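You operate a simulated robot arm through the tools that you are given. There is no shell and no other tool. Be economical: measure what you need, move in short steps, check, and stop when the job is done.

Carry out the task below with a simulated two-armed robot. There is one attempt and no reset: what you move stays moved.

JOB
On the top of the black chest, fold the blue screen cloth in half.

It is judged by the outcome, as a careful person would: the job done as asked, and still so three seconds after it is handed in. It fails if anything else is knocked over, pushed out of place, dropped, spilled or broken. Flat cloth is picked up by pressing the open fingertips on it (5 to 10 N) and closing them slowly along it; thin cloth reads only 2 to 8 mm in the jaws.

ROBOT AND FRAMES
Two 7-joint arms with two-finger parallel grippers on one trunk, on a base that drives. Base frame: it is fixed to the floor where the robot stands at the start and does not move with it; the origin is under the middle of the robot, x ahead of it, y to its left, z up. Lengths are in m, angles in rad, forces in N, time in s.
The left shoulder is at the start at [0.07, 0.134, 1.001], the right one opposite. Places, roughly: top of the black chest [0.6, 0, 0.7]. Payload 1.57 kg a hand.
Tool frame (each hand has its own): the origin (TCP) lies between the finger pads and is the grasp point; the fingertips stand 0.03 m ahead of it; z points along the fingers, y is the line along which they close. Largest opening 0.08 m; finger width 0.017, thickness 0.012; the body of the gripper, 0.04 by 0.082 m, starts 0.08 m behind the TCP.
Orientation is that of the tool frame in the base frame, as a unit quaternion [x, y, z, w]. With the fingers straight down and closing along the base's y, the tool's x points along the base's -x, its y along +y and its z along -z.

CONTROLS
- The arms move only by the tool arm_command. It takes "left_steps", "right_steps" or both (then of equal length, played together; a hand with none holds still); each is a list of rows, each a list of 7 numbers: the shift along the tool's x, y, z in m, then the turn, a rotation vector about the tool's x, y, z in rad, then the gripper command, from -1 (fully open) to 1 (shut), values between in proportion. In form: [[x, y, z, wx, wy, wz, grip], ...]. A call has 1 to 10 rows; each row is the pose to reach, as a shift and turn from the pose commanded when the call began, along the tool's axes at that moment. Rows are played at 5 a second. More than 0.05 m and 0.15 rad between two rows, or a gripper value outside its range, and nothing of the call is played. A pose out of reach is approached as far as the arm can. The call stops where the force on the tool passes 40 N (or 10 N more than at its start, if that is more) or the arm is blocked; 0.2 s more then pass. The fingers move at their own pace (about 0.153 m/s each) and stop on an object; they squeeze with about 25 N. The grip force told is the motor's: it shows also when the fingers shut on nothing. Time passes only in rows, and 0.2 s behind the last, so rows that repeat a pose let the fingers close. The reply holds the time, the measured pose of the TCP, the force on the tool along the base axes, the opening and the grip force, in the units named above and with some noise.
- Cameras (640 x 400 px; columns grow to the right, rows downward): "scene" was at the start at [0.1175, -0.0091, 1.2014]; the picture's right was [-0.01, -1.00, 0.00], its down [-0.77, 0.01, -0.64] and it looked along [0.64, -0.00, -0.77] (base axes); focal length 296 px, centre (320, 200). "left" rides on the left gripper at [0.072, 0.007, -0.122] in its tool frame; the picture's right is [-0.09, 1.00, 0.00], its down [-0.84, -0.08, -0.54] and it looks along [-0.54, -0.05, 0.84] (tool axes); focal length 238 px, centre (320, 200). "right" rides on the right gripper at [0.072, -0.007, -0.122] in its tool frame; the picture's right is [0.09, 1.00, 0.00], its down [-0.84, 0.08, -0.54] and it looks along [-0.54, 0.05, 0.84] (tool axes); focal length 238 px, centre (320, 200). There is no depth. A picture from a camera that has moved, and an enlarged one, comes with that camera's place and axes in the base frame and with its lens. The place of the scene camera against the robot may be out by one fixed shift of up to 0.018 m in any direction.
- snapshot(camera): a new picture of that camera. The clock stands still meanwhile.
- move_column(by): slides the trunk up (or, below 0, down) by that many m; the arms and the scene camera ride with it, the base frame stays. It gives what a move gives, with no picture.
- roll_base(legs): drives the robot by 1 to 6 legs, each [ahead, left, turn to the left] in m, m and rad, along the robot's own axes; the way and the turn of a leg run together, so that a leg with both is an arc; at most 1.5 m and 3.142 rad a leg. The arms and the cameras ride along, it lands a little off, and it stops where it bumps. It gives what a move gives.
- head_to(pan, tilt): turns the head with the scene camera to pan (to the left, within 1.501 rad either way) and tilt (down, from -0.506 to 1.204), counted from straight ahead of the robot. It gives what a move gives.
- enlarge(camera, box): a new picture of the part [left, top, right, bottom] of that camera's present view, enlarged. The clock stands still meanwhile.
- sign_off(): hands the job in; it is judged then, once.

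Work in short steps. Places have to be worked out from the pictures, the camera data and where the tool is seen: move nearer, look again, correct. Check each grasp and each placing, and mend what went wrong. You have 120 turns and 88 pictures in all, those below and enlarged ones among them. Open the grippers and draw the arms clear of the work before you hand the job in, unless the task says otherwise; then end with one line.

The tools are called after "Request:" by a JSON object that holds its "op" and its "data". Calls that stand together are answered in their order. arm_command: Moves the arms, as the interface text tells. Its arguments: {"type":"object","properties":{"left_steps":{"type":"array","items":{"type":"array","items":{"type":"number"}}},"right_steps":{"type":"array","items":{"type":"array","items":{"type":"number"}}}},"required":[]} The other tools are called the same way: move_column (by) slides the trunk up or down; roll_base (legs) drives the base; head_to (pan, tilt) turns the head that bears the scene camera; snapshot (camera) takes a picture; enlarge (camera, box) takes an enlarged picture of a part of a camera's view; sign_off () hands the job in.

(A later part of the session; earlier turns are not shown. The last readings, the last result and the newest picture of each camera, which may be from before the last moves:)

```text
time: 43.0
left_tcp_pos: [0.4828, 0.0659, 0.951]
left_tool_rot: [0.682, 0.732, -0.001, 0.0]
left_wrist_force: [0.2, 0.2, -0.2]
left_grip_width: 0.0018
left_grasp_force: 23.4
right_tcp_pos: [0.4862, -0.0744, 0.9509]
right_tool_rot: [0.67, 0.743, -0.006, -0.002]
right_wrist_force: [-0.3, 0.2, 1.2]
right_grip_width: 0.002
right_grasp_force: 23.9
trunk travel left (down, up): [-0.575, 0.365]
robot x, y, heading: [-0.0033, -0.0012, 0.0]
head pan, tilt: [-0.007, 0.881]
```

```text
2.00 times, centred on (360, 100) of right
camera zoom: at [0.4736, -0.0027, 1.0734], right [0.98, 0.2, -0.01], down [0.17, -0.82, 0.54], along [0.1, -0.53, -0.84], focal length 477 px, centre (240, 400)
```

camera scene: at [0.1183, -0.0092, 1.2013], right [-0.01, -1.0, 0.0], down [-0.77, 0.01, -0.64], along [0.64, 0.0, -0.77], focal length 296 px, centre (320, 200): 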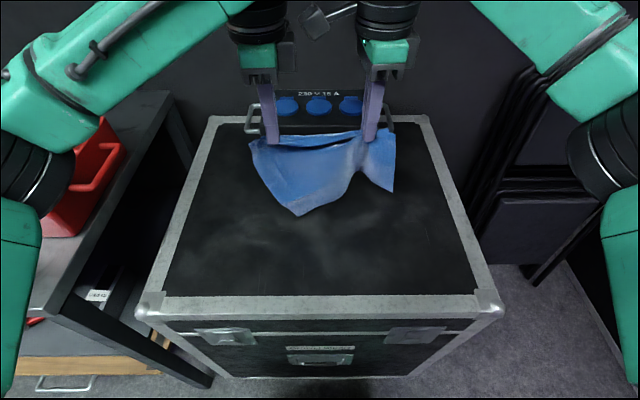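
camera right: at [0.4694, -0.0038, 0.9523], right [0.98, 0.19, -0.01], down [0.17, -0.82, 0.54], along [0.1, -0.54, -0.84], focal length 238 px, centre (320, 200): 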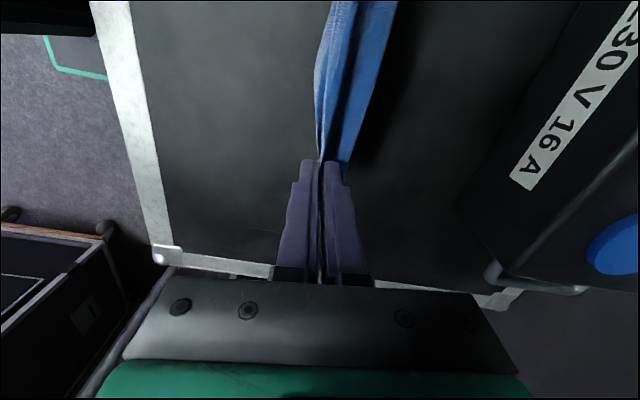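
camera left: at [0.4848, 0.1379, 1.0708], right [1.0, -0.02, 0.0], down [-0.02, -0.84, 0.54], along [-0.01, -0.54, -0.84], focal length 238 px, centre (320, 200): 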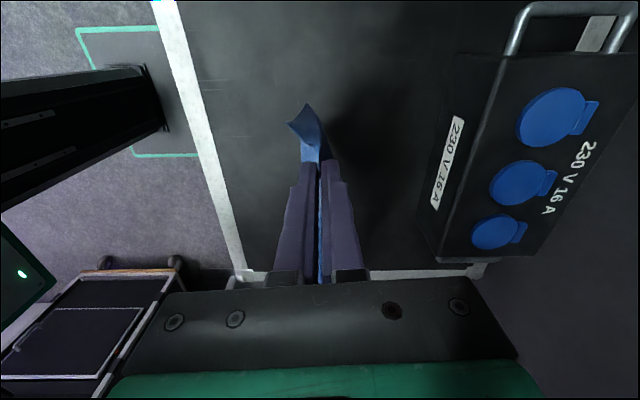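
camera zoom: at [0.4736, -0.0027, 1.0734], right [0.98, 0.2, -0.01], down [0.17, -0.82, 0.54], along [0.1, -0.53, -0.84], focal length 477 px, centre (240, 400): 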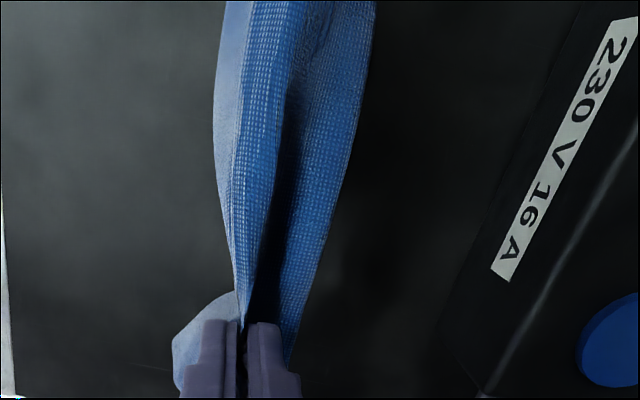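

The left side hangs its full 20 cm from the edge; the right has also caught a loop of the body. The best fix is to lay the cloth flat again, far edge first, and redo the fold. First I'll move forward and let the bottom edge reach the chest.

Request:
{"op": "arm_command", "data": {"left_steps": [[-0.0016, 0.022, 0, 0, 0, 0, 1], [-0.0032, 0.045, 0.002, 0, 0, 0, 1], [-0.0047, 0.0668, 0.006, 0, 0, 0, 1], [-0.0047, 0.0668, 0.006, 0, 0, 0, 1]], "right_steps": [[-0.0021, 0.021, 0.023, 0, 0, 0, 1], [-0.0042, 0.042, 0.046, 0, 0, 0, 1], [-0.0064, 0.0636, 0.07, 0, 0, 0, 1], [-0.0064, 0.0636, 0.07, 0, 0, 0, 1]]}}

Request:
{"op": "arm_command", "data": {"left_steps": [[0.0021, -0.0296, 0.0023, 0, 0, 0, 1], [0.0041, -0.0585, 0.0093, 0, 0, 0, 1], [0.006, -0.086, 0.0207, 0, 0, 0, 1], [0.0078, -0.1114, 0.0363, 0, 0, 0, 1], [0.0094, -0.134, 0.0557, 0, 0, 0, 1], [0.0108, -0.1533, 0.0783, 0, 0, 0, 1], [0.0119, -0.1688, 0.1037, 0, 0, 0, 1], [0.0126, -0.1802, 0.1313, 0, 0, 0, 1], [0.0131, -0.1872, 0.1604, 0, 0, 0, 1]], "right_steps": [[0.0018, -0.0178, 0.0014, 0, 0, 0, 1], [0.0036, -0.0353, 0.0056, 0, 0, 0, 1], [0.0052, -0.0519, 0.0125, 0, 0, 0, 1], [0.0068, -0.0672, 0.022, 0, 0, 0, 1], [0.0081, -0.0808, 0.0337, 0, 0, 0, 1], [0.0093, -0.0925, 0.0474, 0, 0, 0, 1], [0.0102, -0.1018, 0.0628, 0, 0, 0, 1], [0.0109, -0.1087, 0.0795, 0, 0, 0, 1], [0.0114, -0.1129, 0.0971, 0, 0, 0, 1]]}}

Request:
{"op": "enlarge", "data": {"camera": "scene", "box": [200, 120, 440, 270]}}

```text
time: 44.0
left_tcp_pos: [0.5492, 0.067, 0.9463]
left_tool_rot: [0.682, 0.732, -0.001, 0.001]
left_wrist_force: [-0.7, -12.7, -6.7]
left_grip_width: 0.0017
left_grasp_force: 23.9
right_tcp_pos: [0.5483, -0.0719, 0.882]
right_tool_rot: [0.669, 0.743, -0.003, -0.003]
right_wrist_force: [0.1, 12.6, 6.4]
right_grip_width: 0.0021
right_grasp_force: 23.6
trunk travel left (down, up): [-0.575, 0.365]
robot x, y, heading: [-0.0029, 0.0003, 0.0]
head pan, tilt: [-0.007, 0.881]
```

```text
time: 46.0
left_tcp_pos: [0.3622, 0.0659, 0.7852]
left_tool_rot: [0.681, 0.733, -0.001, 0.001]
left_wrist_force: [11.5, -21.4, 0.3]
left_grip_width: 0.0021
left_grasp_force: 23.4
right_tcp_pos: [0.4312, -0.0742, 0.7837]
right_tool_rot: [0.668, 0.744, -0.005, -0.005]
right_wrist_force: [-11.5, 22.2, 0.1]
right_grip_width: 0.0022
right_grasp_force: 23.8
trunk travel left (down, up): [-0.575, 0.365]
robot x, y, heading: [0.0021, -0.0005, -0.005]
head pan, tilt: [-0.007, 0.881]
```

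```text
2.67 times, centred on (320, 195) of scene
camera zoom: at [0.1176, -0.0089, 1.2014], right [-0.01, -1.0, 0.0], down [-0.77, 0.01, -0.64], along [0.64, 0.0, -0.77], focal length 790 px, centre (320, 213)
```

zoom: 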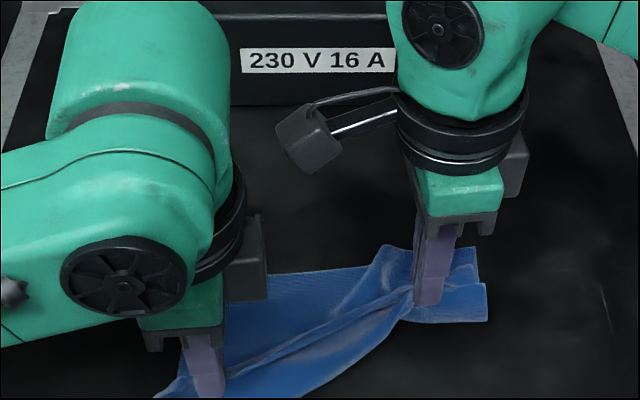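

The left side is laid back out and the right corner is bunched as expected. I'll release the right hand, lift it away and look.

Request:
{"op": "arm_command", "data": {"right_steps": [[0, 0, 0.01, 0, 0, 0, 0.9], [0, 0, 0.02, 0, 0, 0, 0.5], [0, 0, 0.02, 0, 0, 0, 0.0], [0, 0, -0.02, 0, 0, 0, 0.0], [0, 0, -0.06, 0, 0, 0, 0.0], [-0.04, 0, -0.08, 0, 0, 0, 0.0], [-0.08, 0, -0.1, 0, 0, 0, 0.0]]}}

Request:
{"op": "enlarge", "data": {"camera": "scene", "box": [220, 140, 420, 265]}}

Request:
{"op": "snapshot", "data": {"camera": "right"}}

```text
time: 47.6
left_tcp_pos: [0.3621, 0.0668, 0.7861]
left_tool_rot: [0.681, 0.732, 0.0, 0.001]
left_wrist_force: [0.5, -0.4, -1.0]
left_grip_width: 0.0019
left_grasp_force: 23.4
right_tcp_pos: [0.4391, -0.1547, 0.886]
right_tool_rot: [0.669, 0.744, -0.004, -0.004]
right_wrist_force: [-0.5, -0.4, 0.4]
right_grip_width: 0.04
right_grasp_force: 0.1
trunk travel left (down, up): [-0.575, 0.365]
robot x, y, heading: [0.0018, -0.0034, 0.002]
head pan, tilt: [-0.007, 0.881]
```

```text
3.20 times, centred on (320, 202) of scene
camera zoom: at [0.1169, -0.0098, 1.2014], right [-0.01, -1.0, 0.0], down [-0.77, 0.01, -0.64], along [0.64, 0.0, -0.77], focal length 948 px, centre (320, 192)
```

zoom: 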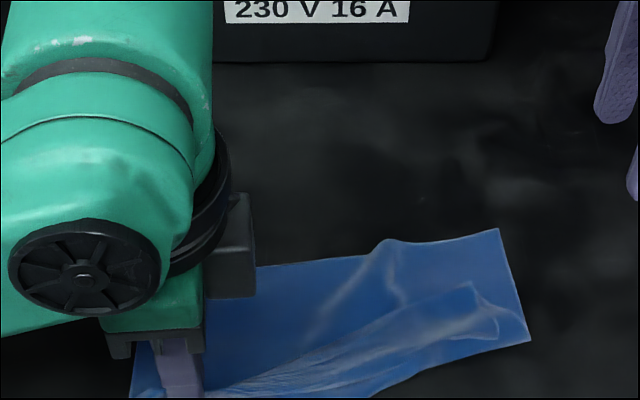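

```text
20 pictures are left
camera right: at [0.4262, -0.0828, 1.0086], right [0.98, 0.2, -0.01], down [0.17, -0.82, 0.54], along [0.1, -0.53, -0.84], focal length 238 px, centre (320, 200)
```

right: 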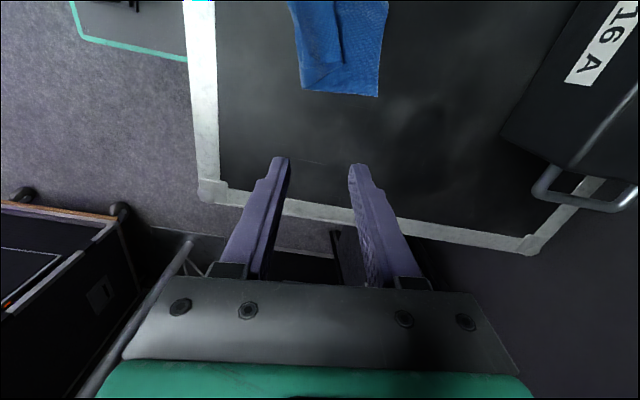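

The near-right part is folded over on top, with its hem edge facing away from me through about (0.444, −0.078). I'll align the right jaws square to that edge and gently grip just the flap, far finger just beyond the edge.

Request:
{"op": "arm_command", "data": {"right_steps": [[0.02, 0, 0.02, 0, 0, -0.1, 0.25], [0.04, 0, 0.045, 0, 0, -0.2, 0.25], [0.06, 0.001, 0.075, 0, 0, -0.3, 0.25], [0.0722, 0.0012, 0.1, 0, 0, -0.3, 0.25], [0.0722, 0.0012, 0.124, 0, 0, -0.3, 0.25]]}}

Request:
{"op": "enlarge", "data": {"camera": "right", "box": [160, 50, 480, 250]}}

```text
time: 48.8
left_tcp_pos: [0.362, 0.0669, 0.786]
left_tool_rot: [0.681, 0.732, 0.0, 0.0]
left_wrist_force: [-0.3, -0.2, -0.1]
left_grip_width: 0.0019
left_grasp_force: 23.9
right_tcp_pos: [0.4355, -0.082, 0.7588]
right_tool_rot: [0.55, 0.835, -0.004, -0.003]
right_wrist_force: [-0.1, 0.1, -0.4]
right_grip_width: 0.0302
right_grasp_force: 0.0
trunk travel left (down, up): [-0.575, 0.365]
robot x, y, heading: [-0.0011, 0.0007, -0.002]
head pan, tilt: [-0.007, 0.881]
```

```text
2.00 times, centred on (320, 150) of right
camera zoom: at [0.4007, -0.0173, 0.8818], right [0.88, 0.48, -0.01], down [0.41, -0.74, 0.54], along [0.25, -0.48, -0.84], focal length 477 px, centre (320, 300)
```

zoom: 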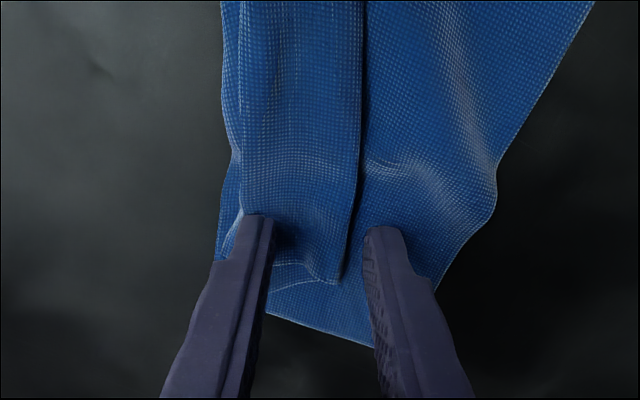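

The alignment is very good, with the flap between the fingers. I'll narrow the opening a little and press down gently.

Request:
{"op": "arm_command", "data": {"right_steps": [[0, 0.003, 0, 0, 0, 0, 0.4], [0, 0.003, 0.004, 0, 0, 0, 0.4], [0, 0.003, 0.007, 0, 0, 0, 0.4]]}}

```text
time: 49.6
left_tcp_pos: [0.3616, 0.0662, 0.7859]
left_tool_rot: [0.681, 0.732, 0.0, 0.0]
left_wrist_force: [1.0, -0.3, -1.1]
left_grip_width: 0.0018
left_grasp_force: 22.9
right_tcp_pos: [0.4387, -0.0819, 0.7532]
right_tool_rot: [0.55, 0.835, -0.005, -0.003]
right_wrist_force: [0.2, 0.9, 1.0]
right_grip_width: 0.0239
right_grasp_force: 0.0
trunk travel left (down, up): [-0.575, 0.365]
robot x, y, heading: [-0.0034, 0.0021, 0.002]
head pan, tilt: [-0.007, 0.881]
```

It's just touching at 1 N. I'll press 1.3 mm further and close slowly, keeping the far finger still.

Request:
{"op": "arm_command", "data": {"right_steps": [[0, 0, 0.0014, 0, 0, 0, 0.4], [0, 0.0015, 0.0014, 0, 0, 0, 0.48], [0, 0.003, 0.0014, 0, 0, 0, 0.56], [0, 0.005, 0.0014, 0, 0, 0, 0.65], [0, 0.007, 0.0014, 0, 0, 0, 0.75], [0, 0.009, 0.0014, 0, 0, 0, 0.85], [0, 0.011, 0.0014, 0, 0, 0, 0.95], [0, 0.012, 0.0014, 0, 0, 0, 1], [0, 0.012, 0.0014, 0, 0, 0, 1], [0, 0.012, 0.0014, 0, 0, 0, 1]]}}

```text
time: 51.8
left_tcp_pos: [0.3619, 0.0679, 0.7864]
left_tool_rot: [0.682, 0.732, 0.0, 0.0]
left_wrist_force: [0.5, -0.3, -0.1]
left_grip_width: 0.0018
left_grasp_force: 23.7
right_tcp_pos: [0.4485, -0.0773, 0.753]
right_tool_rot: [0.55, 0.835, -0.005, -0.003]
right_wrist_force: [-0.4, 0.0, 0.8]
right_grip_width: 0.0022
right_grasp_force: 23.8
trunk travel left (down, up): [-0.575, 0.365]
robot x, y, heading: [-0.0028, 0.0058, 0.003]
head pan, tilt: [-0.007, 0.881]
```

It reads 2.2 mm, so it holds something. I'll lift the right hand 4 cm and check that it's the flap alone.

Request:
{"op": "arm_command", "data": {"right_steps": [[0, 0, -0.02, 0, 0, 0, 1], [0, 0, -0.04, 0, 0, 0, 1]]}}

Request:
{"op": "snapshot", "data": {"camera": "right"}}

```text
time: 52.4
left_tcp_pos: [0.3621, 0.0676, 0.7858]
left_tool_rot: [0.681, 0.732, 0.0, 0.0]
left_wrist_force: [0.1, 0.1, -0.5]
left_grip_width: 0.0019
left_grasp_force: 23.4
right_tcp_pos: [0.4478, -0.0763, 0.7934]
right_tool_rot: [0.551, 0.834, -0.004, -0.003]
right_wrist_force: [-0.1, 0.7, 0.1]
right_grip_width: 0.0021
right_grasp_force: 23.5
trunk travel left (down, up): [-0.575, 0.365]
robot x, y, heading: [-0.0015, -0.0012, 0.002]
head pan, tilt: [-0.007, 0.881]
```

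```text
18 pictures are left
camera right: at [0.415, -0.0125, 0.916], right [0.88, 0.48, -0.01], down [0.41, -0.74, 0.54], along [0.25, -0.48, -0.84], focal length 238 px, centre (320, 200)
```

right: 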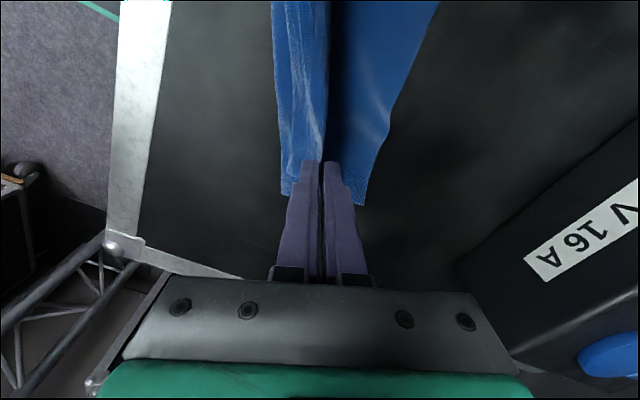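

Only the flap is in the right hand; the body stays on the chest. Both hands now hold the near edge, so I'll raise the cloth to hang freely, squaring up the right hand.

Request:
{"op": "arm_command", "data": {"left_steps": [[-0.0018, 0.0255, -0.033, 0, 0, 0, 1], [-0.0036, 0.051, -0.066, 0, 0, 0, 1], [-0.0054, 0.0766, -0.099, 0, 0, 0, 1], [-0.0072, 0.102, -0.132, 0, 0, 0, 1], [-0.009, 0.1276, -0.165, 0, 0, 0, 1], [-0.009, 0.1276, -0.165, 0, 0, 0, 1]], "right_steps": [[-0.005, 0.007, -0.031, 0, 0, 0.06, 1], [-0.01, 0.014, -0.063, 0, 0, 0.12, 1], [-0.015, 0.021, -0.095, 0, 0, 0.18, 1], [-0.02, 0.028, -0.126, 0, 0, 0.24, 1], [-0.0249, 0.035, -0.1576, 0, 0, 0.3, 1], [-0.0249, 0.035, -0.1576, 0, 0, 0.3, 1]]}}

Request:
{"op": "enlarge", "data": {"camera": "scene", "box": [220, 110, 420, 235]}}

```text
time: 53.8
left_tcp_pos: [0.4928, 0.0694, 0.9533]
left_tool_rot: [0.681, 0.732, -0.001, 0.0]
left_wrist_force: [-0.5, 0.2, 0.6]
left_grip_width: 0.0018
left_grasp_force: 23.2
right_tcp_pos: [0.4938, -0.0848, 0.9505]
right_tool_rot: [0.668, 0.744, -0.006, -0.002]
right_wrist_force: [0.0, -0.2, -0.3]
right_grip_width: 0.0016
right_grasp_force: 23.7
trunk travel left (down, up): [-0.575, 0.365]
robot x, y, heading: [-0.0015, 0.0006, 0.006]
head pan, tilt: [-0.007, 0.881]
```

```text
3.20 times, centred on (320, 172) of scene
camera zoom: at [0.1176, -0.0088, 1.2014], right [-0.01, -1.0, 0.0], down [-0.77, 0.01, -0.64], along [0.64, -0.01, -0.77], focal length 948 px, centre (320, 288)
```

zoom: 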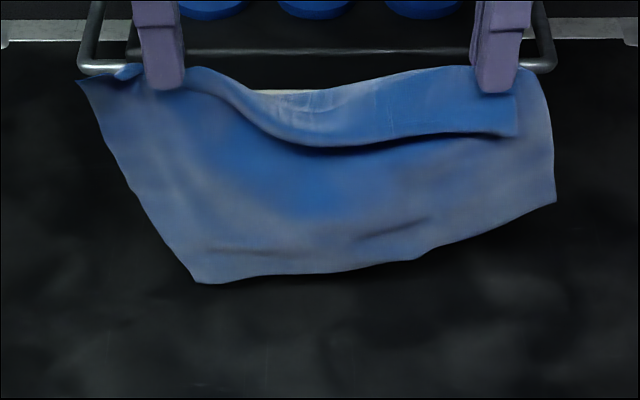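

The right side still hangs short with a strip in front, though it may still be settling. I'll wait two seconds and look again.

Request:
{"op": "arm_command", "data": {"left_steps": [[0, 0, 0, 0, 0, 0, 1], [0, 0, -0.02, 0, 0, 0, 1], [0, 0, -0.02, 0, 0, 0, 1], [0, 0, -0.02, 0, 0, 0, 1], [0, 0, -0.02, 0, 0, 0, 1], [0, 0, -0.02, 0, 0, 0, 1], [0, 0, -0.02, 0, 0, 0, 1], [0, 0, -0.02, 0, 0, 0, 1]], "right_steps": [[0, 0, 0, 0, 0, 0, 1], [0, 0, -0.02, 0, 0, 0, 1], [0, 0, -0.02, 0, 0, 0, 1], [0, 0, -0.02, 0, 0, 0, 1], [0, 0, -0.02, 0, 0, 0, 1], [0, 0, -0.02, 0, 0, 0, 1], [0, 0, -0.02, 0, 0, 0, 1], [0, 0, -0.02, 0, 0, 0, 1]]}}

Request:
{"op": "enlarge", "data": {"camera": "scene", "box": [220, 100, 420, 225]}}

Request:
{"op": "enlarge", "data": {"camera": "right", "box": [200, 0, 440, 240]}}

```text
time: 55.6
left_tcp_pos: [0.4919, 0.0703, 0.9718]
left_tool_rot: [0.681, 0.733, -0.001, 0.001]
left_wrist_force: [0.5, -0.4, -0.1]
left_grip_width: 0.0018
left_grasp_force: 23.4
right_tcp_pos: [0.4947, -0.0857, 0.9699]
right_tool_rot: [0.669, 0.743, -0.004, -0.003]
right_wrist_force: [-0.4, -0.5, 0.2]
right_grip_width: 0.0017
right_grasp_force: 23.2
trunk travel left (down, up): [-0.575, 0.365]
robot x, y, heading: [-0.0003, -0.0026, 0.001]
head pan, tilt: [-0.007, 0.881]
```

```text
3.20 times, centred on (320, 162) of scene
camera zoom: at [0.1176, -0.0091, 1.2014], right [-0.01, -1.0, 0.0], down [-0.77, 0.01, -0.64], along [0.64, 0.0, -0.77], focal length 948 px, centre (320, 320)
```

zoom: 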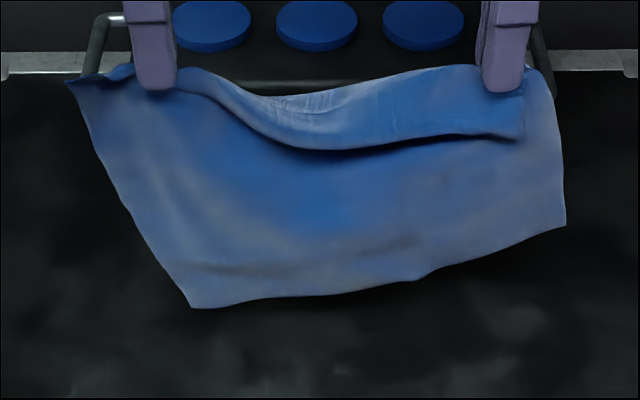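

```text
1.67 times, centred on (320, 120) of right
camera zoom: at [0.4807, -0.0129, 1.0912], right [0.98, 0.2, -0.01], down [0.17, -0.82, 0.54], along [0.1, -0.53, -0.84], focal length 397 px, centre (320, 333)
```

zoom: 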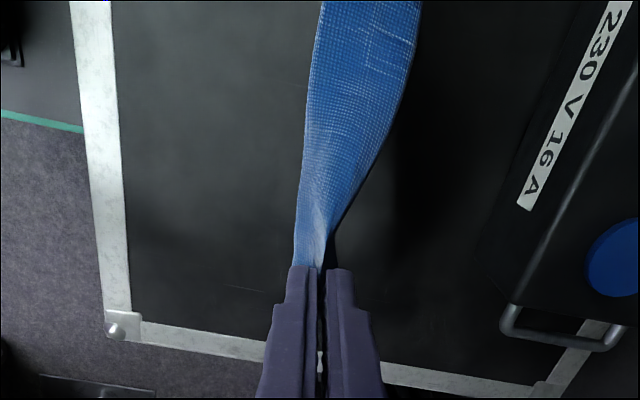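

By measurement the left pinch is at the edge and the right pinch about 5 cm in, with a single sheet between. A sturdier way to fold is to lay the cloth down, re-grip both ends at the mid-line and lift, so that both halves hang down evenly. I'll lay it down moving forward from near x 0.38.

Request:
{"op": "arm_command", "data": {"left_steps": [[0.0015, -0.021, 0, 0, 0, 0, 1], [0.003, -0.043, 0.01, 0, 0, 0, 1], [0.0045, -0.064, 0.02, 0, 0, 0, 1], [0.006, -0.085, 0.03, 0, 0, 0, 1], [0.0075, -0.1067, 0.042, 0, 0, 0, 1], [0.0075, -0.1067, 0.042, 0, 0, 0, 1], [0.0075, -0.1067, 0.042, 0, 0, 0, 1]], "right_steps": [[0.003, -0.022, 0.02, 0, 0, 0, 1], [0.007, -0.044, 0.042, 0, 0, 0, 1], [0.011, -0.066, 0.064, 0, 0, 0, 1], [0.015, -0.088, 0.086, 0, 0, 0, 1], [0.019, -0.109, 0.108, 0, 0, 0, 1], [0.019, -0.109, 0.108, 0, 0, 0, 1], [0.019, -0.109, 0.108, 0, 0, 0, 1]]}}

Request:
{"op": "arm_command", "data": {"left_steps": [[-0.0019, 0.0274, 0.0022, 0, 0, 0, 1], [-0.0038, 0.0541, 0.0086, 0, 0, 0, 1], [-0.0056, 0.0795, 0.0191, 0, 0, 0, 1], [-0.0072, 0.1029, 0.0334, 0, 0, 0, 1], [-0.0087, 0.1237, 0.0513, 0, 0, 0, 1], [-0.0099, 0.1416, 0.0721, 0, 0, 0, 1], [-0.0109, 0.1559, 0.0956, 0, 0, 0, 1], [-0.0116, 0.1664, 0.1209, 0, 0, 0, 1], [-0.0121, 0.1728, 0.1476, 0, 0, 0, 1], [-0.0121, 0.1728, 0.1476, 0, 0, 0, 1]], "right_steps": [[-0.0016, 0.0164, 0.0013, 0, 0, 0, 1], [-0.0032, 0.0324, 0.0051, 0, 0, 0, 1], [-0.0048, 0.0477, 0.0114, 0, 0, 0, 1], [-0.0062, 0.0617, 0.0201, 0, 0, 0, 1], [-0.0074, 0.0742, 0.0307, 0, 0, 0, 1], [-0.0085, 0.0849, 0.0433, 0, 0, 0, 1], [-0.0094, 0.0936, 0.0573, 0, 0, 0, 1], [-0.01, 0.0998, 0.0726, 0, 0, 0, 1], [-0.0104, 0.1037, 0.0886, 0, 0, 0, 1], [-0.0104, 0.1037, 0.0886, 0, 0, 0, 1]]}}

Request:
{"op": "enlarge", "data": {"camera": "scene", "box": [200, 130, 440, 280]}}

```text
time: 57.2
left_tcp_pos: [0.3822, 0.0688, 0.9305]
left_tool_rot: [0.68, 0.733, 0.0, 0.0]
left_wrist_force: [0.7, -0.5, -0.4]
left_grip_width: 0.0017
left_grasp_force: 23.5
right_tcp_pos: [0.3823, -0.0798, 0.862]
right_tool_rot: [0.671, 0.742, -0.005, -0.002]
right_wrist_force: [0.4, 0.4, -0.6]
right_grip_width: 0.0021
right_grasp_force: 24.2
trunk travel left (down, up): [-0.575, 0.365]
robot x, y, heading: [-0.0029, -0.0004, 0.002]
head pan, tilt: [-0.007, 0.881]
```

```text
time: 59.4
left_tcp_pos: [0.555, 0.0701, 0.7822]
left_tool_rot: [0.682, 0.732, 0.001, 0.0]
left_wrist_force: [0.7, 0.4, -0.4]
left_grip_width: 0.0018
left_grasp_force: 23.4
right_tcp_pos: [0.4845, -0.0773, 0.7724]
right_tool_rot: [0.669, 0.743, -0.005, -0.002]
right_wrist_force: [-0.3, 1.3, 0.1]
right_grip_width: 0.0021
right_grasp_force: 23.7
trunk travel left (down, up): [-0.575, 0.365]
robot x, y, heading: [0.0023, 0.0028, 0.003]
head pan, tilt: [-0.007, 0.881]
```

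```text
2.67 times, centred on (320, 205) of scene
camera zoom: at [0.117, -0.0091, 1.2014], right [-0.01, -1.0, 0.0], down [-0.77, 0.01, -0.64], along [0.64, 0.0, -0.77], focal length 790 px, centre (320, 187)
```

zoom: 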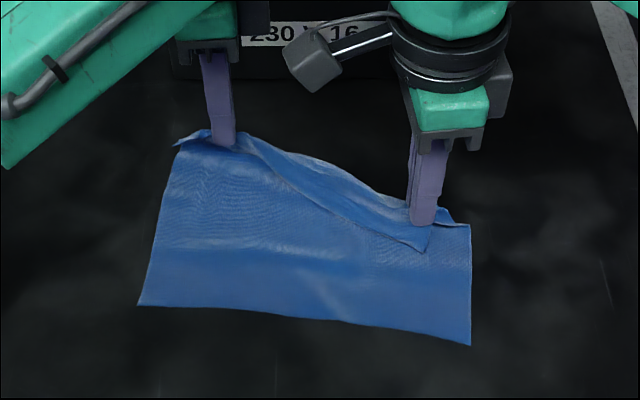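

It has been laid out nicely, with the near edge straight and only the far-right corner turned over on top. I'll lower both hands, release, and back off for a clear look.

Request:
{"op": "arm_command", "data": {"left_steps": [[-0.0005, 0.006, 0.014, 0, 0, 0, 1], [-0.0008, 0.012, 0.027, 0, 0, 0, 1], [-0.0008, 0.012, 0.027, 0, 0, 0, 0.6], [-0.0008, 0.012, 0.027, 0, 0, 0, 0.3], [-0.0008, 0.012, 0.01, 0, 0, 0, 0.3], [-0.0008, 0.012, -0.03, 0, 0, 0, 0.3], [0.03, 0.0, -0.06, 0, 0, 0, 0.3], [0.06, -0.02, -0.08, 0, 0, 0, 0.3], [0.1, -0.04, -0.09, 0, 0, 0, 0.3]], "right_steps": [[0, 0, 0.01, 0, 0, 0, 1], [0, 0, 0.018, 0, 0, 0, 1], [0, 0, 0.018, 0, 0, 0, 0.6], [0, 0, 0.018, 0, 0, 0, 0.3], [0, 0, 0.0, 0, 0, 0, 0.3], [0, 0, -0.04, 0, 0, 0, 0.3], [-0.03, 0, -0.07, 0, 0, 0, 0.3], [-0.06, 0, -0.09, 0, 0, 0, 0.3], [-0.1, 0, -0.1, 0, 0, 0, 0.3]]}}

Request:
{"op": "enlarge", "data": {"camera": "scene", "box": [220, 140, 420, 265]}}

```text
time: 61.4
left_tcp_pos: [0.5107, 0.1673, 0.8734]
left_tool_rot: [0.681, 0.732, 0.001, 0.0]
left_wrist_force: [-0.2, 0.4, 1.1]
left_grip_width: 0.0282
left_grasp_force: 0.1
right_tcp_pos: [0.4935, -0.178, 0.8742]
right_tool_rot: [0.669, 0.743, -0.004, -0.002]
right_wrist_force: [-0.1, 0.4, 0.0]
right_grip_width: 0.0279
right_grasp_force: 0.0
trunk travel left (down, up): [-0.575, 0.365]
robot x, y, heading: [0.0012, 0.0023, -0.001]
head pan, tilt: [-0.007, 0.881]
```

```text
3.20 times, centred on (320, 202) of scene
camera zoom: at [0.116, -0.0086, 1.2015], right [-0.01, -1.0, 0.0], down [-0.77, 0.01, -0.64], along [0.64, -0.01, -0.77], focal length 948 px, centre (320, 192)
```

zoom: 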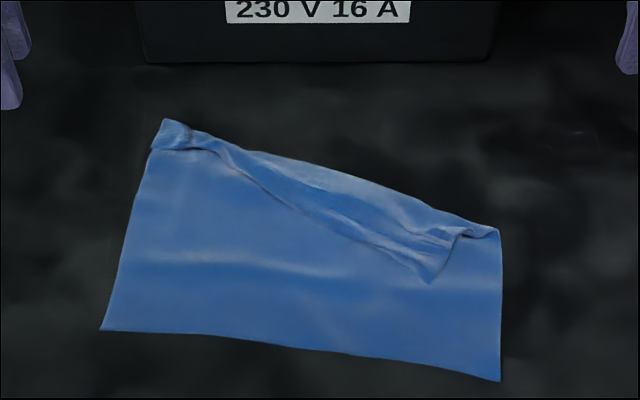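

The near edge is square and the upper-right corner is already turned over, so I'll now fold the far edge towards me. First I'll pinch the far-left corner and bring it to the near-left corner, then tidy the right. I'll turn the left hand back to closing along y.

Request:
{"op": "arm_command", "data": {"left_steps": [[0, 0, 0, 0, 0, -0.15, 0.25], [0, 0, 0, 0, 0, -0.3, 0.25], [0, 0, 0, 0, 0, -0.45, 0.25], [0, 0, 0, 0, 0, -0.6, 0.25], [0, 0, 0, 0, 0, -0.75, 0.25], [0, 0, 0, 0, 0, -0.9, 0.25], [0, 0, 0, 0, 0, -1.05, 0.25], [0, 0, 0, 0, 0, -1.2, 0.25], [0, 0, 0, 0, 0, -1.35, 0.25], [0, 0, 0, 0, 0, -1.5, 0.25]]}}

Request:
{"op": "arm_command", "data": {"left_steps": [[-0.018, -0.02, 0.025, 0, 0, 0, 0.25], [-0.036, -0.04, 0.05, 0, 0, 0, 0.25], [-0.054, -0.06, 0.075, 0, 0, 0, 0.25], [-0.071, -0.082, 0.098, 0, 0, 0, 0.25], [-0.071, -0.082, 0.113, 0, 0, 0, 0.25]]}}

Request:
{"op": "enlarge", "data": {"camera": "left", "box": [160, 50, 480, 250]}}

```text
time: 63.6
left_tcp_pos: [0.5113, 0.1652, 0.8714]
left_tool_rot: [-0.002, 1.0, 0.0, 0.0]
left_wrist_force: [-0.5, -0.6, 0.3]
left_grip_width: 0.0301
left_grasp_force: 0.1
right_tcp_pos: [0.4962, -0.1764, 0.8731]
right_tool_rot: [0.669, 0.743, -0.005, -0.002]
right_wrist_force: [0.1, -0.7, -0.7]
right_grip_width: 0.028
right_grasp_force: 0.0
trunk travel left (down, up): [-0.575, 0.365]
robot x, y, heading: [-0.0002, -0.0004, 0.001]
head pan, tilt: [-0.007, 0.881]
```

```text
time: 64.8
left_tcp_pos: [0.5838, 0.0804, 0.7589]
left_tool_rot: [0.0, 1.0, -0.001, 0.001]
left_wrist_force: [-0.3, 0.6, 0.2]
left_grip_width: 0.0299
left_grasp_force: 0.0
right_tcp_pos: [0.4961, -0.1771, 0.8725]
right_tool_rot: [0.669, 0.743, -0.005, -0.001]
right_wrist_force: [-0.4, 0.1, -0.2]
right_grip_width: 0.0279
right_grasp_force: 0.0
trunk travel left (down, up): [-0.575, 0.365]
robot x, y, heading: [-0.0007, 0.0009, 0.005]
head pan, tilt: [-0.007, 0.881]
```

```text
2.00 times, centred on (320, 150) of left
camera zoom: at [0.5121, 0.0863, 0.8791], right [0.09, 1.0, 0.0], down [0.84, -0.08, 0.54], along [0.54, -0.05, -0.84], focal length 477 px, centre (320, 300)
```

zoom: 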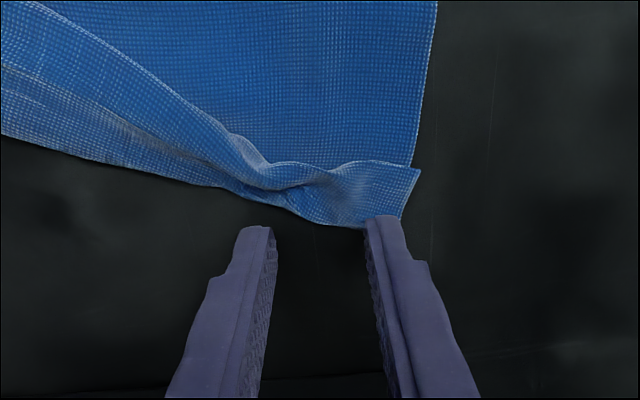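

The far-left hem is also turned back about 2 cm on top, its edge at x of about 0.564 and facing me. Closing along x worked before for taking only the hem, so I'll rise, turn the left hand and line it up on that edge.

Request:
{"op": "arm_command", "data": {"left_steps": [[0, 0, -0.025, 0, 0, 0.1, 0.5], [0, 0, -0.045, 0, 0, 0.25, 0.7], [0.005, 0.004, -0.045, 0, 0, 0.4, 0.7], [0.01, 0.008, -0.045, 0, 0, 0.55, 0.7], [0.0163, 0.0116, -0.045, 0, 0, 0.7, 0.7], [0.0163, 0.0116, -0.045, 0, 0, 0.85, 0.7], [0.0163, 0.0116, -0.045, 0, 0, 1.0, 0.7], [0.0163, 0.0116, -0.045, 0, 0, 1.15, 0.7], [0.0163, 0.0116, -0.045, 0, 0, 1.3, 0.7], [0.0163, 0.0116, -0.045, 0, 0, 1.45, 0.7]]}}

Request:
{"op": "arm_command", "data": {"left_steps": [[0, 0, 0.02, 0, 0, 0.06, 0.7], [0, 0, 0.04, 0, 0, 0.12, 0.7], [0, 0, 0.045, 0, 0, 0.12, 0.7]]}}

Request:
{"op": "enlarge", "data": {"camera": "left", "box": [160, 50, 480, 250]}}

```text
time: 67.0
left_tcp_pos: [0.5651, 0.0933, 0.8038]
left_tool_rot: [0.664, 0.748, 0.001, 0.0]
left_wrist_force: [0.4, 0.3, 0.2]
left_grip_width: 0.0119
left_grasp_force: 0.0
right_tcp_pos: [0.4959, -0.1782, 0.8735]
right_tool_rot: [0.669, 0.743, -0.005, -0.002]
right_wrist_force: [0.3, 0.5, -0.2]
right_grip_width: 0.0283
right_grasp_force: 0.1
trunk travel left (down, up): [-0.575, 0.365]
robot x, y, heading: [0.0049, 0.0007, 0.0]
head pan, tilt: [-0.007, 0.881]
```

```text
time: 67.8
left_tcp_pos: [0.5662, 0.0937, 0.757]
left_tool_rot: [0.706, 0.708, 0.0, 0.0]
left_wrist_force: [-0.9, -0.4, 0.4]
left_grip_width: 0.0119
left_grasp_force: 0.0
right_tcp_pos: [0.4957, -0.1777, 0.8737]
right_tool_rot: [0.67, 0.743, -0.005, -0.003]
right_wrist_force: [-0.1, -0.6, -0.1]
right_grip_width: 0.0281
right_grasp_force: 0.0
trunk travel left (down, up): [-0.575, 0.365]
robot x, y, heading: [0.0002, 0.0026, 0.002]
head pan, tilt: [-0.007, 0.881]
```

```text
2.00 times, centred on (320, 150) of left
camera zoom: at [0.573, 0.1648, 0.8777], right [1.0, -0.09, 0.0], down [-0.08, -0.84, 0.54], along [-0.05, -0.54, -0.84], focal length 477 px, centre (320, 300)
```

zoom: 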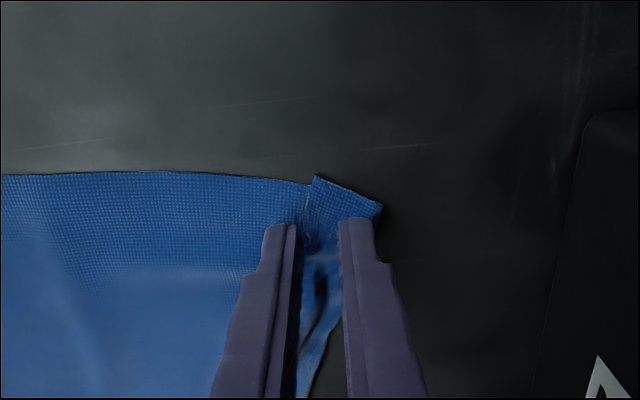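

Very good: the hem edge is just inside the near finger and the far finger is on the hem. I'll lower to contact.

Request:
{"op": "arm_command", "data": {"left_steps": [[0, 0, 0.003, 0, 0, 0, 0.7], [0, 0, 0.0052, 0, 0, 0, 0.7]]}}

```text
time: 68.4
left_tcp_pos: [0.5666, 0.0937, 0.7526]
left_tool_rot: [0.707, 0.708, 0.0, 0.0]
left_wrist_force: [-0.7, 0.3, 0.6]
left_grip_width: 0.0118
left_grasp_force: 0.0
right_tcp_pos: [0.496, -0.1788, 0.8729]
right_tool_rot: [0.669, 0.743, -0.005, -0.002]
right_wrist_force: [-0.4, 0.4, -0.6]
right_grip_width: 0.028
right_grasp_force: 0.0
trunk travel left (down, up): [-0.575, 0.365]
robot x, y, heading: [0.002, 0.0007, -0.001]
head pan, tilt: [-0.007, 0.881]
```

There's no force yet, so I'll press about 2.3 mm more and then close slowly with a small backward drift.

Request:
{"op": "arm_command", "data": {"left_steps": [[0, 0, 0.0013, 0, 0, 0, 0.7], [0, 0, 0.0024, 0, 0, 0, 0.7], [0, 0, 0.0024, 0, 0, 0, 0.7], [0, -0.001, 0.0024, 0, 0, 0, 0.75], [0, -0.002, 0.0024, 0, 0, 0, 0.8], [0, -0.003, 0.0024, 0, 0, 0, 0.85], [0, -0.004, 0.0024, 0, 0, 0, 0.9], [0, -0.005, 0.0024, 0, 0, 0, 0.95], [0, -0.006, 0.0024, 0, 0, 0, 1], [0, -0.006, 0.0024, 0, 0, 0, 1]]}}

```text
time: 70.6
left_tcp_pos: [0.5585, 0.0939, 0.7523]
left_tool_rot: [0.706, 0.708, 0.001, 0.0]
left_wrist_force: [3.1, -0.7, 11.8]
left_grip_width: 0.0019
left_grasp_force: 23.0
right_tcp_pos: [0.4947, -0.1777, 0.8741]
right_tool_rot: [0.669, 0.744, -0.004, -0.001]
right_wrist_force: [0.0, -0.1, -0.6]
right_grip_width: 0.028
right_grasp_force: 0.0
trunk travel left (down, up): [-0.575, 0.365]
robot x, y, heading: [-0.0007, -0.0015, -0.003]
head pan, tilt: [-0.007, 0.881]
```

It holds (1.9 mm). I'll carry the far-left corner over in an arc towards the near-left corner, stopping just above it.

Request:
{"op": "arm_command", "data": {"left_steps": [[0.001, -0.004, -0.025, 0, 0, 0, 1], [0.002, -0.016, -0.05, 0, 0, 0, 1], [0.004, -0.035, -0.07, 0, 0, 0, 1], [0.006, -0.06, -0.08, 0, 0, 0, 1], [0.008, -0.085, -0.075, 0, 0, 0, 1], [0.009, -0.107, -0.055, 0, 0, 0, 1], [0.01, -0.124, -0.035, 0, 0, 0, 1], [0.011, -0.134, -0.018, 0, 0, 0, 1], [0.011, -0.134, -0.015, 0, 0, 0, 1]]}}

Request:
{"op": "enlarge", "data": {"camera": "scene", "box": [210, 140, 434, 280]}}

```text
time: 72.6
left_tcp_pos: [0.4244, 0.1038, 0.7643]
left_tool_rot: [0.706, 0.708, 0.0, 0.0]
left_wrist_force: [-0.3, 0.6, -0.2]
left_grip_width: 0.0017
left_grasp_force: 23.4
right_tcp_pos: [0.4958, -0.1774, 0.8741]
right_tool_rot: [0.669, 0.743, -0.005, -0.002]
right_wrist_force: [-0.2, 0.4, 0.0]
right_grip_width: 0.028
right_grasp_force: 0.1
trunk travel left (down, up): [-0.575, 0.365]
robot x, y, heading: [0.0022, -0.0017, 0.0]
head pan, tilt: [-0.007, 0.881]
```

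```text
2.86 times, centred on (322, 210) of scene
camera zoom: at [0.1175, -0.0091, 1.2014], right [-0.01, -1.0, 0.0], down [-0.77, 0.01, -0.64], along [0.64, 0.0, -0.77], focal length 846 px, centre (314, 171)
```

zoom: 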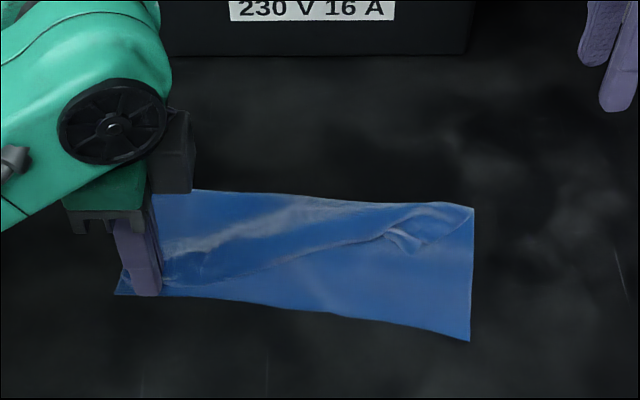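

Excellent: the left corner is over the near-left corner and the crease looks straight. I'll lower the left and keep holding it as an anchor, while the right hand moves over the remaining flap corner to look.

Request:
{"op": "arm_command", "data": {"left_steps": [[0, 0, 0.004, 0, 0, 0, 1], [0, 0, 0.008, 0, 0, 0, 1], [0, 0, 0.011, 0, 0, 0, 1], [0, 0, 0.011, 0, 0, 0, 1]], "right_steps": [[0.03, -0.009, 0.015, 0, 0, 0, 0.4], [0.06, -0.018, 0.035, 0, 0, 0, 0.4], [0.085, -0.027, 0.055, 0, 0, 0, 0.4], [0.106, -0.035, 0.07, 0, 0, 0, 0.4]]}}

Request:
{"op": "enlarge", "data": {"camera": "right", "box": [120, 0, 520, 250]}}

```text
time: 73.6
left_tcp_pos: [0.426, 0.1064, 0.7539]
left_tool_rot: [0.706, 0.708, -0.001, 0.0]
left_wrist_force: [-0.2, 0.2, 1.1]
left_grip_width: 0.0018
left_grasp_force: 23.4
right_tcp_pos: [0.4471, -0.0733, 0.8]
right_tool_rot: [0.67, 0.742, -0.005, -0.002]
right_wrist_force: [0.4, -0.4, -0.4]
right_grip_width: 0.0238
right_grasp_force: 0.0
trunk travel left (down, up): [-0.575, 0.365]
robot x, y, heading: [-0.0027, 0.001, -0.001]
head pan, tilt: [-0.007, 0.881]
```

```text
1.60 times, centred on (320, 125) of right
camera zoom: at [0.4337, -0.0004, 0.9229], right [0.98, 0.19, -0.01], down [0.17, -0.82, 0.54], along [0.1, -0.54, -0.84], focal length 381 px, centre (320, 320)
```

zoom: 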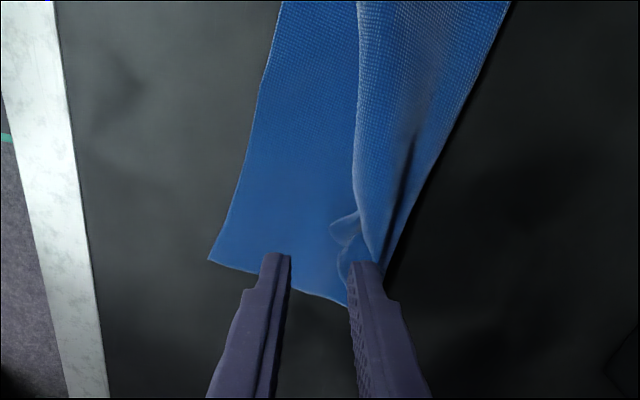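

The flap's hem edge passes (0.457, −0.052), facing me, with about 3 cm of hem behind it. I'll use the same hem grip as on the left: near finger just behind the edge, far finger on the hem.

Request:
{"op": "arm_command", "data": {"right_steps": [[0.01, 0.009, 0.01, 0, 0, 0, 0.6], [0.0196, 0.0171, 0.025, 0, 0, 0, 0.6], [0.0196, 0.0171, 0.043, 0, 0, 0, 0.6]]}}

Request:
{"op": "enlarge", "data": {"camera": "right", "box": [160, 50, 480, 250]}}

```text
time: 74.4
left_tcp_pos: [0.4261, 0.1051, 0.7535]
left_tool_rot: [0.706, 0.708, 0.0, 0.001]
left_wrist_force: [0.6, 0.3, 0.6]
left_grip_width: 0.0016
left_grasp_force: 23.2
right_tcp_pos: [0.4642, -0.0539, 0.7582]
right_tool_rot: [0.669, 0.743, -0.005, -0.003]
right_wrist_force: [0.5, -0.7, 0.3]
right_grip_width: 0.0161
right_grasp_force: 0.0
trunk travel left (down, up): [-0.575, 0.365]
robot x, y, heading: [-0.0013, 0.0014, -0.004]
head pan, tilt: [-0.007, 0.881]
```

```text
2.00 times, centred on (320, 150) of right
camera zoom: at [0.4501, 0.0183, 0.8816], right [0.98, 0.2, -0.01], down [0.17, -0.82, 0.54], along [0.1, -0.53, -0.84], focal length 477 px, centre (320, 300)
```

zoom: 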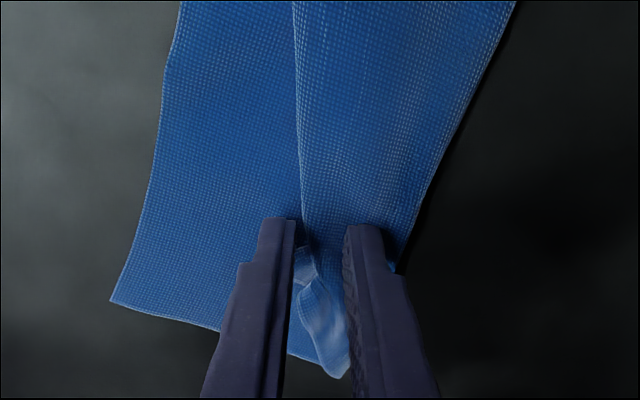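

That's aligned exactly. I'll lower to contact and read the force.

Request:
{"op": "arm_command", "data": {"right_steps": [[0, 0, 0.004, 0, 0, 0, 0.6], [0, 0, 0.0068, 0, 0, 0, 0.6]]}}

```text
time: 75.0
left_tcp_pos: [0.4259, 0.1043, 0.7545]
left_tool_rot: [0.707, 0.707, 0.0, 0.0]
left_wrist_force: [0.6, -0.1, -0.5]
left_grip_width: 0.0017
left_grasp_force: 23.9
right_tcp_pos: [0.465, -0.0553, 0.7533]
right_tool_rot: [0.67, 0.743, -0.004, -0.002]
right_wrist_force: [-0.4, 0.1, 0.6]
right_grip_width: 0.016
right_grasp_force: 0.1
trunk travel left (down, up): [-0.575, 0.365]
robot x, y, heading: [0.0004, -0.0021, 0.003]
head pan, tilt: [-0.007, 0.881]
```

There's no contact yet, so I'll press about 2 mm more and close slowly with the backward drift.

Request:
{"op": "arm_command", "data": {"right_steps": [[0, 0, 0.0015, 0, 0, 0, 0.6], [0, 0, 0.0022, 0, 0, 0, 0.6], [0, -0.001, 0.0022, 0, 0, 0, 0.65], [0, -0.002, 0.0022, 0, 0, 0, 0.7], [0, -0.0035, 0.0022, 0, 0, 0, 0.77], [0, -0.005, 0.0022, 0, 0, 0, 0.84], [0, -0.006, 0.0022, 0, 0, 0, 0.9], [0, -0.007, 0.0022, 0, 0, 0, 0.96], [0, -0.008, 0.0022, 0, 0, 0, 1], [0, -0.008, 0.0022, 0, 0, 0, 1]]}}

```text
time: 77.2
left_tcp_pos: [0.4247, 0.1062, 0.7547]
left_tool_rot: [0.706, 0.708, 0.0, 0.002]
left_wrist_force: [0.3, -0.6, 0.7]
left_grip_width: 0.0016
left_grasp_force: 23.3
right_tcp_pos: [0.4558, -0.056, 0.7531]
right_tool_rot: [0.669, 0.743, -0.004, -0.001]
right_wrist_force: [4.0, 0.6, 18.5]
right_grip_width: 0.0021
right_grasp_force: 23.5
trunk travel left (down, up): [-0.575, 0.365]
robot x, y, heading: [0.0023, -0.0003, 0.001]
head pan, tilt: [-0.007, 0.881]
```

It holds (2.1 mm). I'll lift 4 cm and check that the body stays down.

Request:
{"op": "arm_command", "data": {"right_steps": [[0, 0, -0.02, 0, 0, 0, 1], [0, 0, -0.04, 0, 0, 0, 1], [0, 0, -0.04, 0, 0, 0, 1]]}}

Request:
{"op": "enlarge", "data": {"camera": "scene", "box": [210, 140, 434, 280]}}

```text
time: 78.0
left_tcp_pos: [0.4259, 0.1049, 0.7538]
left_tool_rot: [0.707, 0.707, 0.0, 0.0]
left_wrist_force: [0.1, -1.0, 0.0]
left_grip_width: 0.002
left_grasp_force: 23.9
right_tcp_pos: [0.4581, -0.0562, 0.7893]
right_tool_rot: [0.669, 0.743, -0.006, -0.003]
right_wrist_force: [-0.1, 0.6, -0.6]
right_grip_width: 0.0019
right_grasp_force: 23.6
trunk travel left (down, up): [-0.575, 0.365]
robot x, y, heading: [-0.0018, 0.0013, 0.002]
head pan, tilt: [-0.007, 0.881]
```

```text
2.86 times, centred on (322, 210) of scene
camera zoom: at [0.1178, -0.0092, 1.2013], right [-0.01, -1.0, 0.0], down [-0.77, 0.01, -0.64], along [0.64, 0.0, -0.77], focal length 846 px, centre (314, 171)
```

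zoom: 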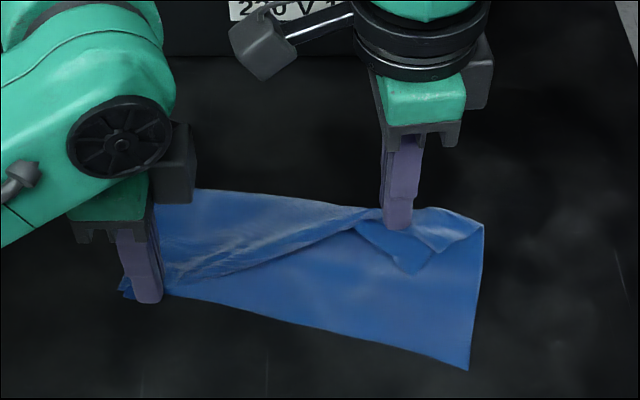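

Only the flap is lifted, with its corner hanging free and the body flat. I'll carry it over the near-right area, let it hang, then lower it towards the near edge, moving slightly inward so the corner trails outward.

Request:
{"op": "arm_command", "data": {"right_steps": [[-0.007, -0.0188, -0.011, 0, 0, 0, 1], [-0.0144, -0.0447, -0.011, 0, 0, 0, 1], [-0.017, -0.0681, -0.006, 0, 0, 0, 1], [-0.017, -0.0681, -0.006, 0, 0, 0, 1], [-0.0125, -0.0717, 0.014, 0, 0, 0, 1], [-0.0062, -0.074, 0.029, 0, 0, 0, 1], [-0.0043, -0.0738, 0.034, 0, 0, 0, 1]]}}

Request:
{"op": "enlarge", "data": {"camera": "scene", "box": [210, 140, 434, 280]}}

```text
time: 79.6
left_tcp_pos: [0.4262, 0.1062, 0.7537]
left_tool_rot: [0.706, 0.708, 0.001, -0.001]
left_wrist_force: [-1.1, -1.1, 1.3]
left_grip_width: 0.0017
left_grasp_force: 23.7
right_tcp_pos: [0.3844, -0.0655, 0.7571]
right_tool_rot: [0.67, 0.743, -0.005, -0.003]
right_wrist_force: [1.2, 1.4, 0.1]
right_grip_width: 0.0019
right_grasp_force: 24.0
trunk travel left (down, up): [-0.575, 0.365]
robot x, y, heading: [0.002, -0.0007, -0.001]
head pan, tilt: [-0.007, 0.881]
```

```text
2.86 times, centred on (322, 210) of scene
camera zoom: at [0.1173, -0.0091, 1.2014], right [-0.01, -1.0, 0.0], down [-0.77, 0.01, -0.64], along [0.64, 0.0, -0.77], focal length 846 px, centre (314, 171)
```

zoom: 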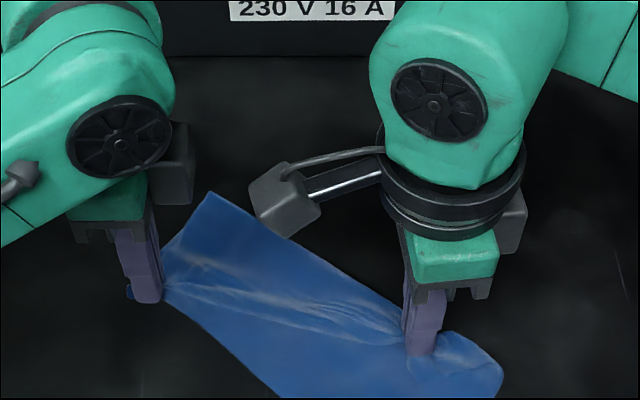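

The whole right side came along with the pull, so the cloth has turned on the chest. I'll release both hands, back off, and look at the complete layout.

Request:
{"op": "arm_command", "data": {"left_steps": [[0, 0, 0, 0, 0, 0, 0.8], [0, 0, 0, 0, 0, 0, 0.4], [0, 0, -0.01, 0, 0, 0, 0.4], [0, 0, -0.05, 0, 0, 0, 0.4], [0.02, 0, -0.09, 0, 0, 0, 0.4], [0.06, 0, -0.1, 0, 0, 0, 0.4], [0.1, 0, -0.11, 0, 0, 0, 0.4], [0.14, 0, -0.12, 0, 0, 0, 0.4]], "right_steps": [[0, 0, 0, 0, 0, 0, 0.8], [0, 0, 0, 0, 0, 0, 0.4], [0, 0, -0.01, 0, 0, 0, 0.4], [0, 0, -0.05, 0, 0, 0, 0.4], [-0.02, 0, -0.09, 0, 0, 0, 0.4], [-0.06, 0, -0.1, 0, 0, 0, 0.4], [-0.1, 0, -0.11, 0, 0, 0, 0.4], [-0.14, 0.02, -0.12, 0, 0, 0, 0.4]]}}

Request:
{"op": "enlarge", "data": {"camera": "scene", "box": [200, 150, 440, 300]}}

```text
time: 81.4
left_tcp_pos: [0.4266, 0.2481, 0.8746]
left_tool_rot: [0.707, 0.707, -0.001, 0.001]
left_wrist_force: [-0.1, 0.0, 0.0]
left_grip_width: 0.0239
left_grasp_force: 0.1
right_tcp_pos: [0.4191, -0.2007, 0.8756]
right_tool_rot: [0.669, 0.743, -0.005, -0.002]
right_wrist_force: [0.0, -0.2, 0.5]
right_grip_width: 0.0242
right_grasp_force: 0.1
trunk travel left (down, up): [-0.575, 0.365]
robot x, y, heading: [0.0027, 0.0029, 0.001]
head pan, tilt: [-0.007, 0.881]
```

```text
2.67 times, centred on (320, 225) of scene
camera zoom: at [0.1175, -0.0088, 1.2014], right [-0.01, -1.0, 0.0], down [-0.77, 0.01, -0.64], along [0.64, -0.01, -0.77], focal length 790 px, centre (320, 133)
```

zoom: 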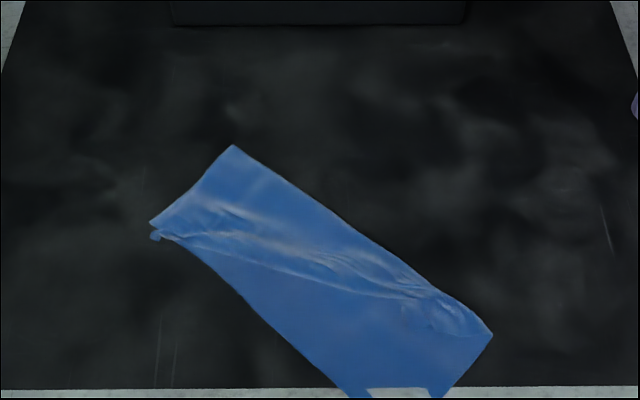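

The crease itself is now right (full length, from about (0.515, 0.065) to (0.354, −0.113)), but the cloth is skewed and its near-right corner overhangs the front rim. I'll pinch both layers at the two crease ends and lift, so the halves hang down evenly, and then lay it out square. First I'll position both hands.

Request:
{"op": "arm_command", "data": {"left_steps": [[-0.032, 0.011, 0.01, 0, 0, -0.139, 0.3], [-0.064, 0.022, 0.02, 0, 0, -0.278, 0.3], [-0.097, 0.034, 0.04, 0, 0, -0.417, 0.3], [-0.129, 0.045, 0.06, 0, 0, -0.556, 0.3], [-0.161, 0.056, 0.08, 0, 0, -0.695, 0.3], [-0.1934, 0.0674, 0.095, 0, 0, -0.8325, 0.3], [-0.1934, 0.0674, 0.115, 0, 0, -0.8325, 0.3]], "right_steps": [[0.02, -0.008, 0.01, 0, 0, -0.12, 0.3], [0.04, -0.016, 0.02, 0, 0, -0.24, 0.3], [0.06, -0.024, 0.04, 0, 0, -0.36, 0.3], [0.08, -0.032, 0.06, 0, 0, -0.48, 0.3], [0.1, -0.04, 0.08, 0, 0, -0.61, 0.3], [0.1153, -0.0451, 0.095, 0, 0, -0.73, 0.3], [0.1153, -0.0451, 0.115, 0, 0, -0.73, 0.3]]}}

Request:
{"op": "snapshot", "data": {"camera": "right"}}

```text
time: 83.0
left_tcp_pos: [0.4914, 0.0526, 0.7601]
left_tool_rot: [0.359, 0.933, 0.001, 0.0]
left_wrist_force: [0.1, -0.3, -0.7]
left_grip_width: 0.0281
left_grasp_force: 0.0
right_tcp_pos: [0.3622, -0.0928, 0.7639]
right_tool_rot: [0.359, 0.933, -0.004, -0.003]
right_wrist_force: [-0.5, -0.3, 0.1]
right_grip_width: 0.0278
right_grasp_force: 0.1
trunk travel left (down, up): [-0.575, 0.365]
robot x, y, heading: [-0.0022, 0.0023, -0.002]
head pan, tilt: [-0.007, 0.881]
```

```text
4 pictures are left
camera right: at [0.3055, -0.0479, 0.8865], right [0.6, 0.8, -0.01], down [0.68, -0.5, 0.54], along [0.43, -0.33, -0.84], focal length 238 px, centre (320, 200)
```

right: 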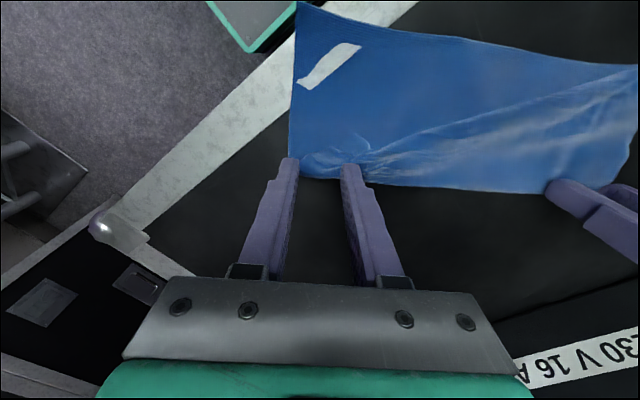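

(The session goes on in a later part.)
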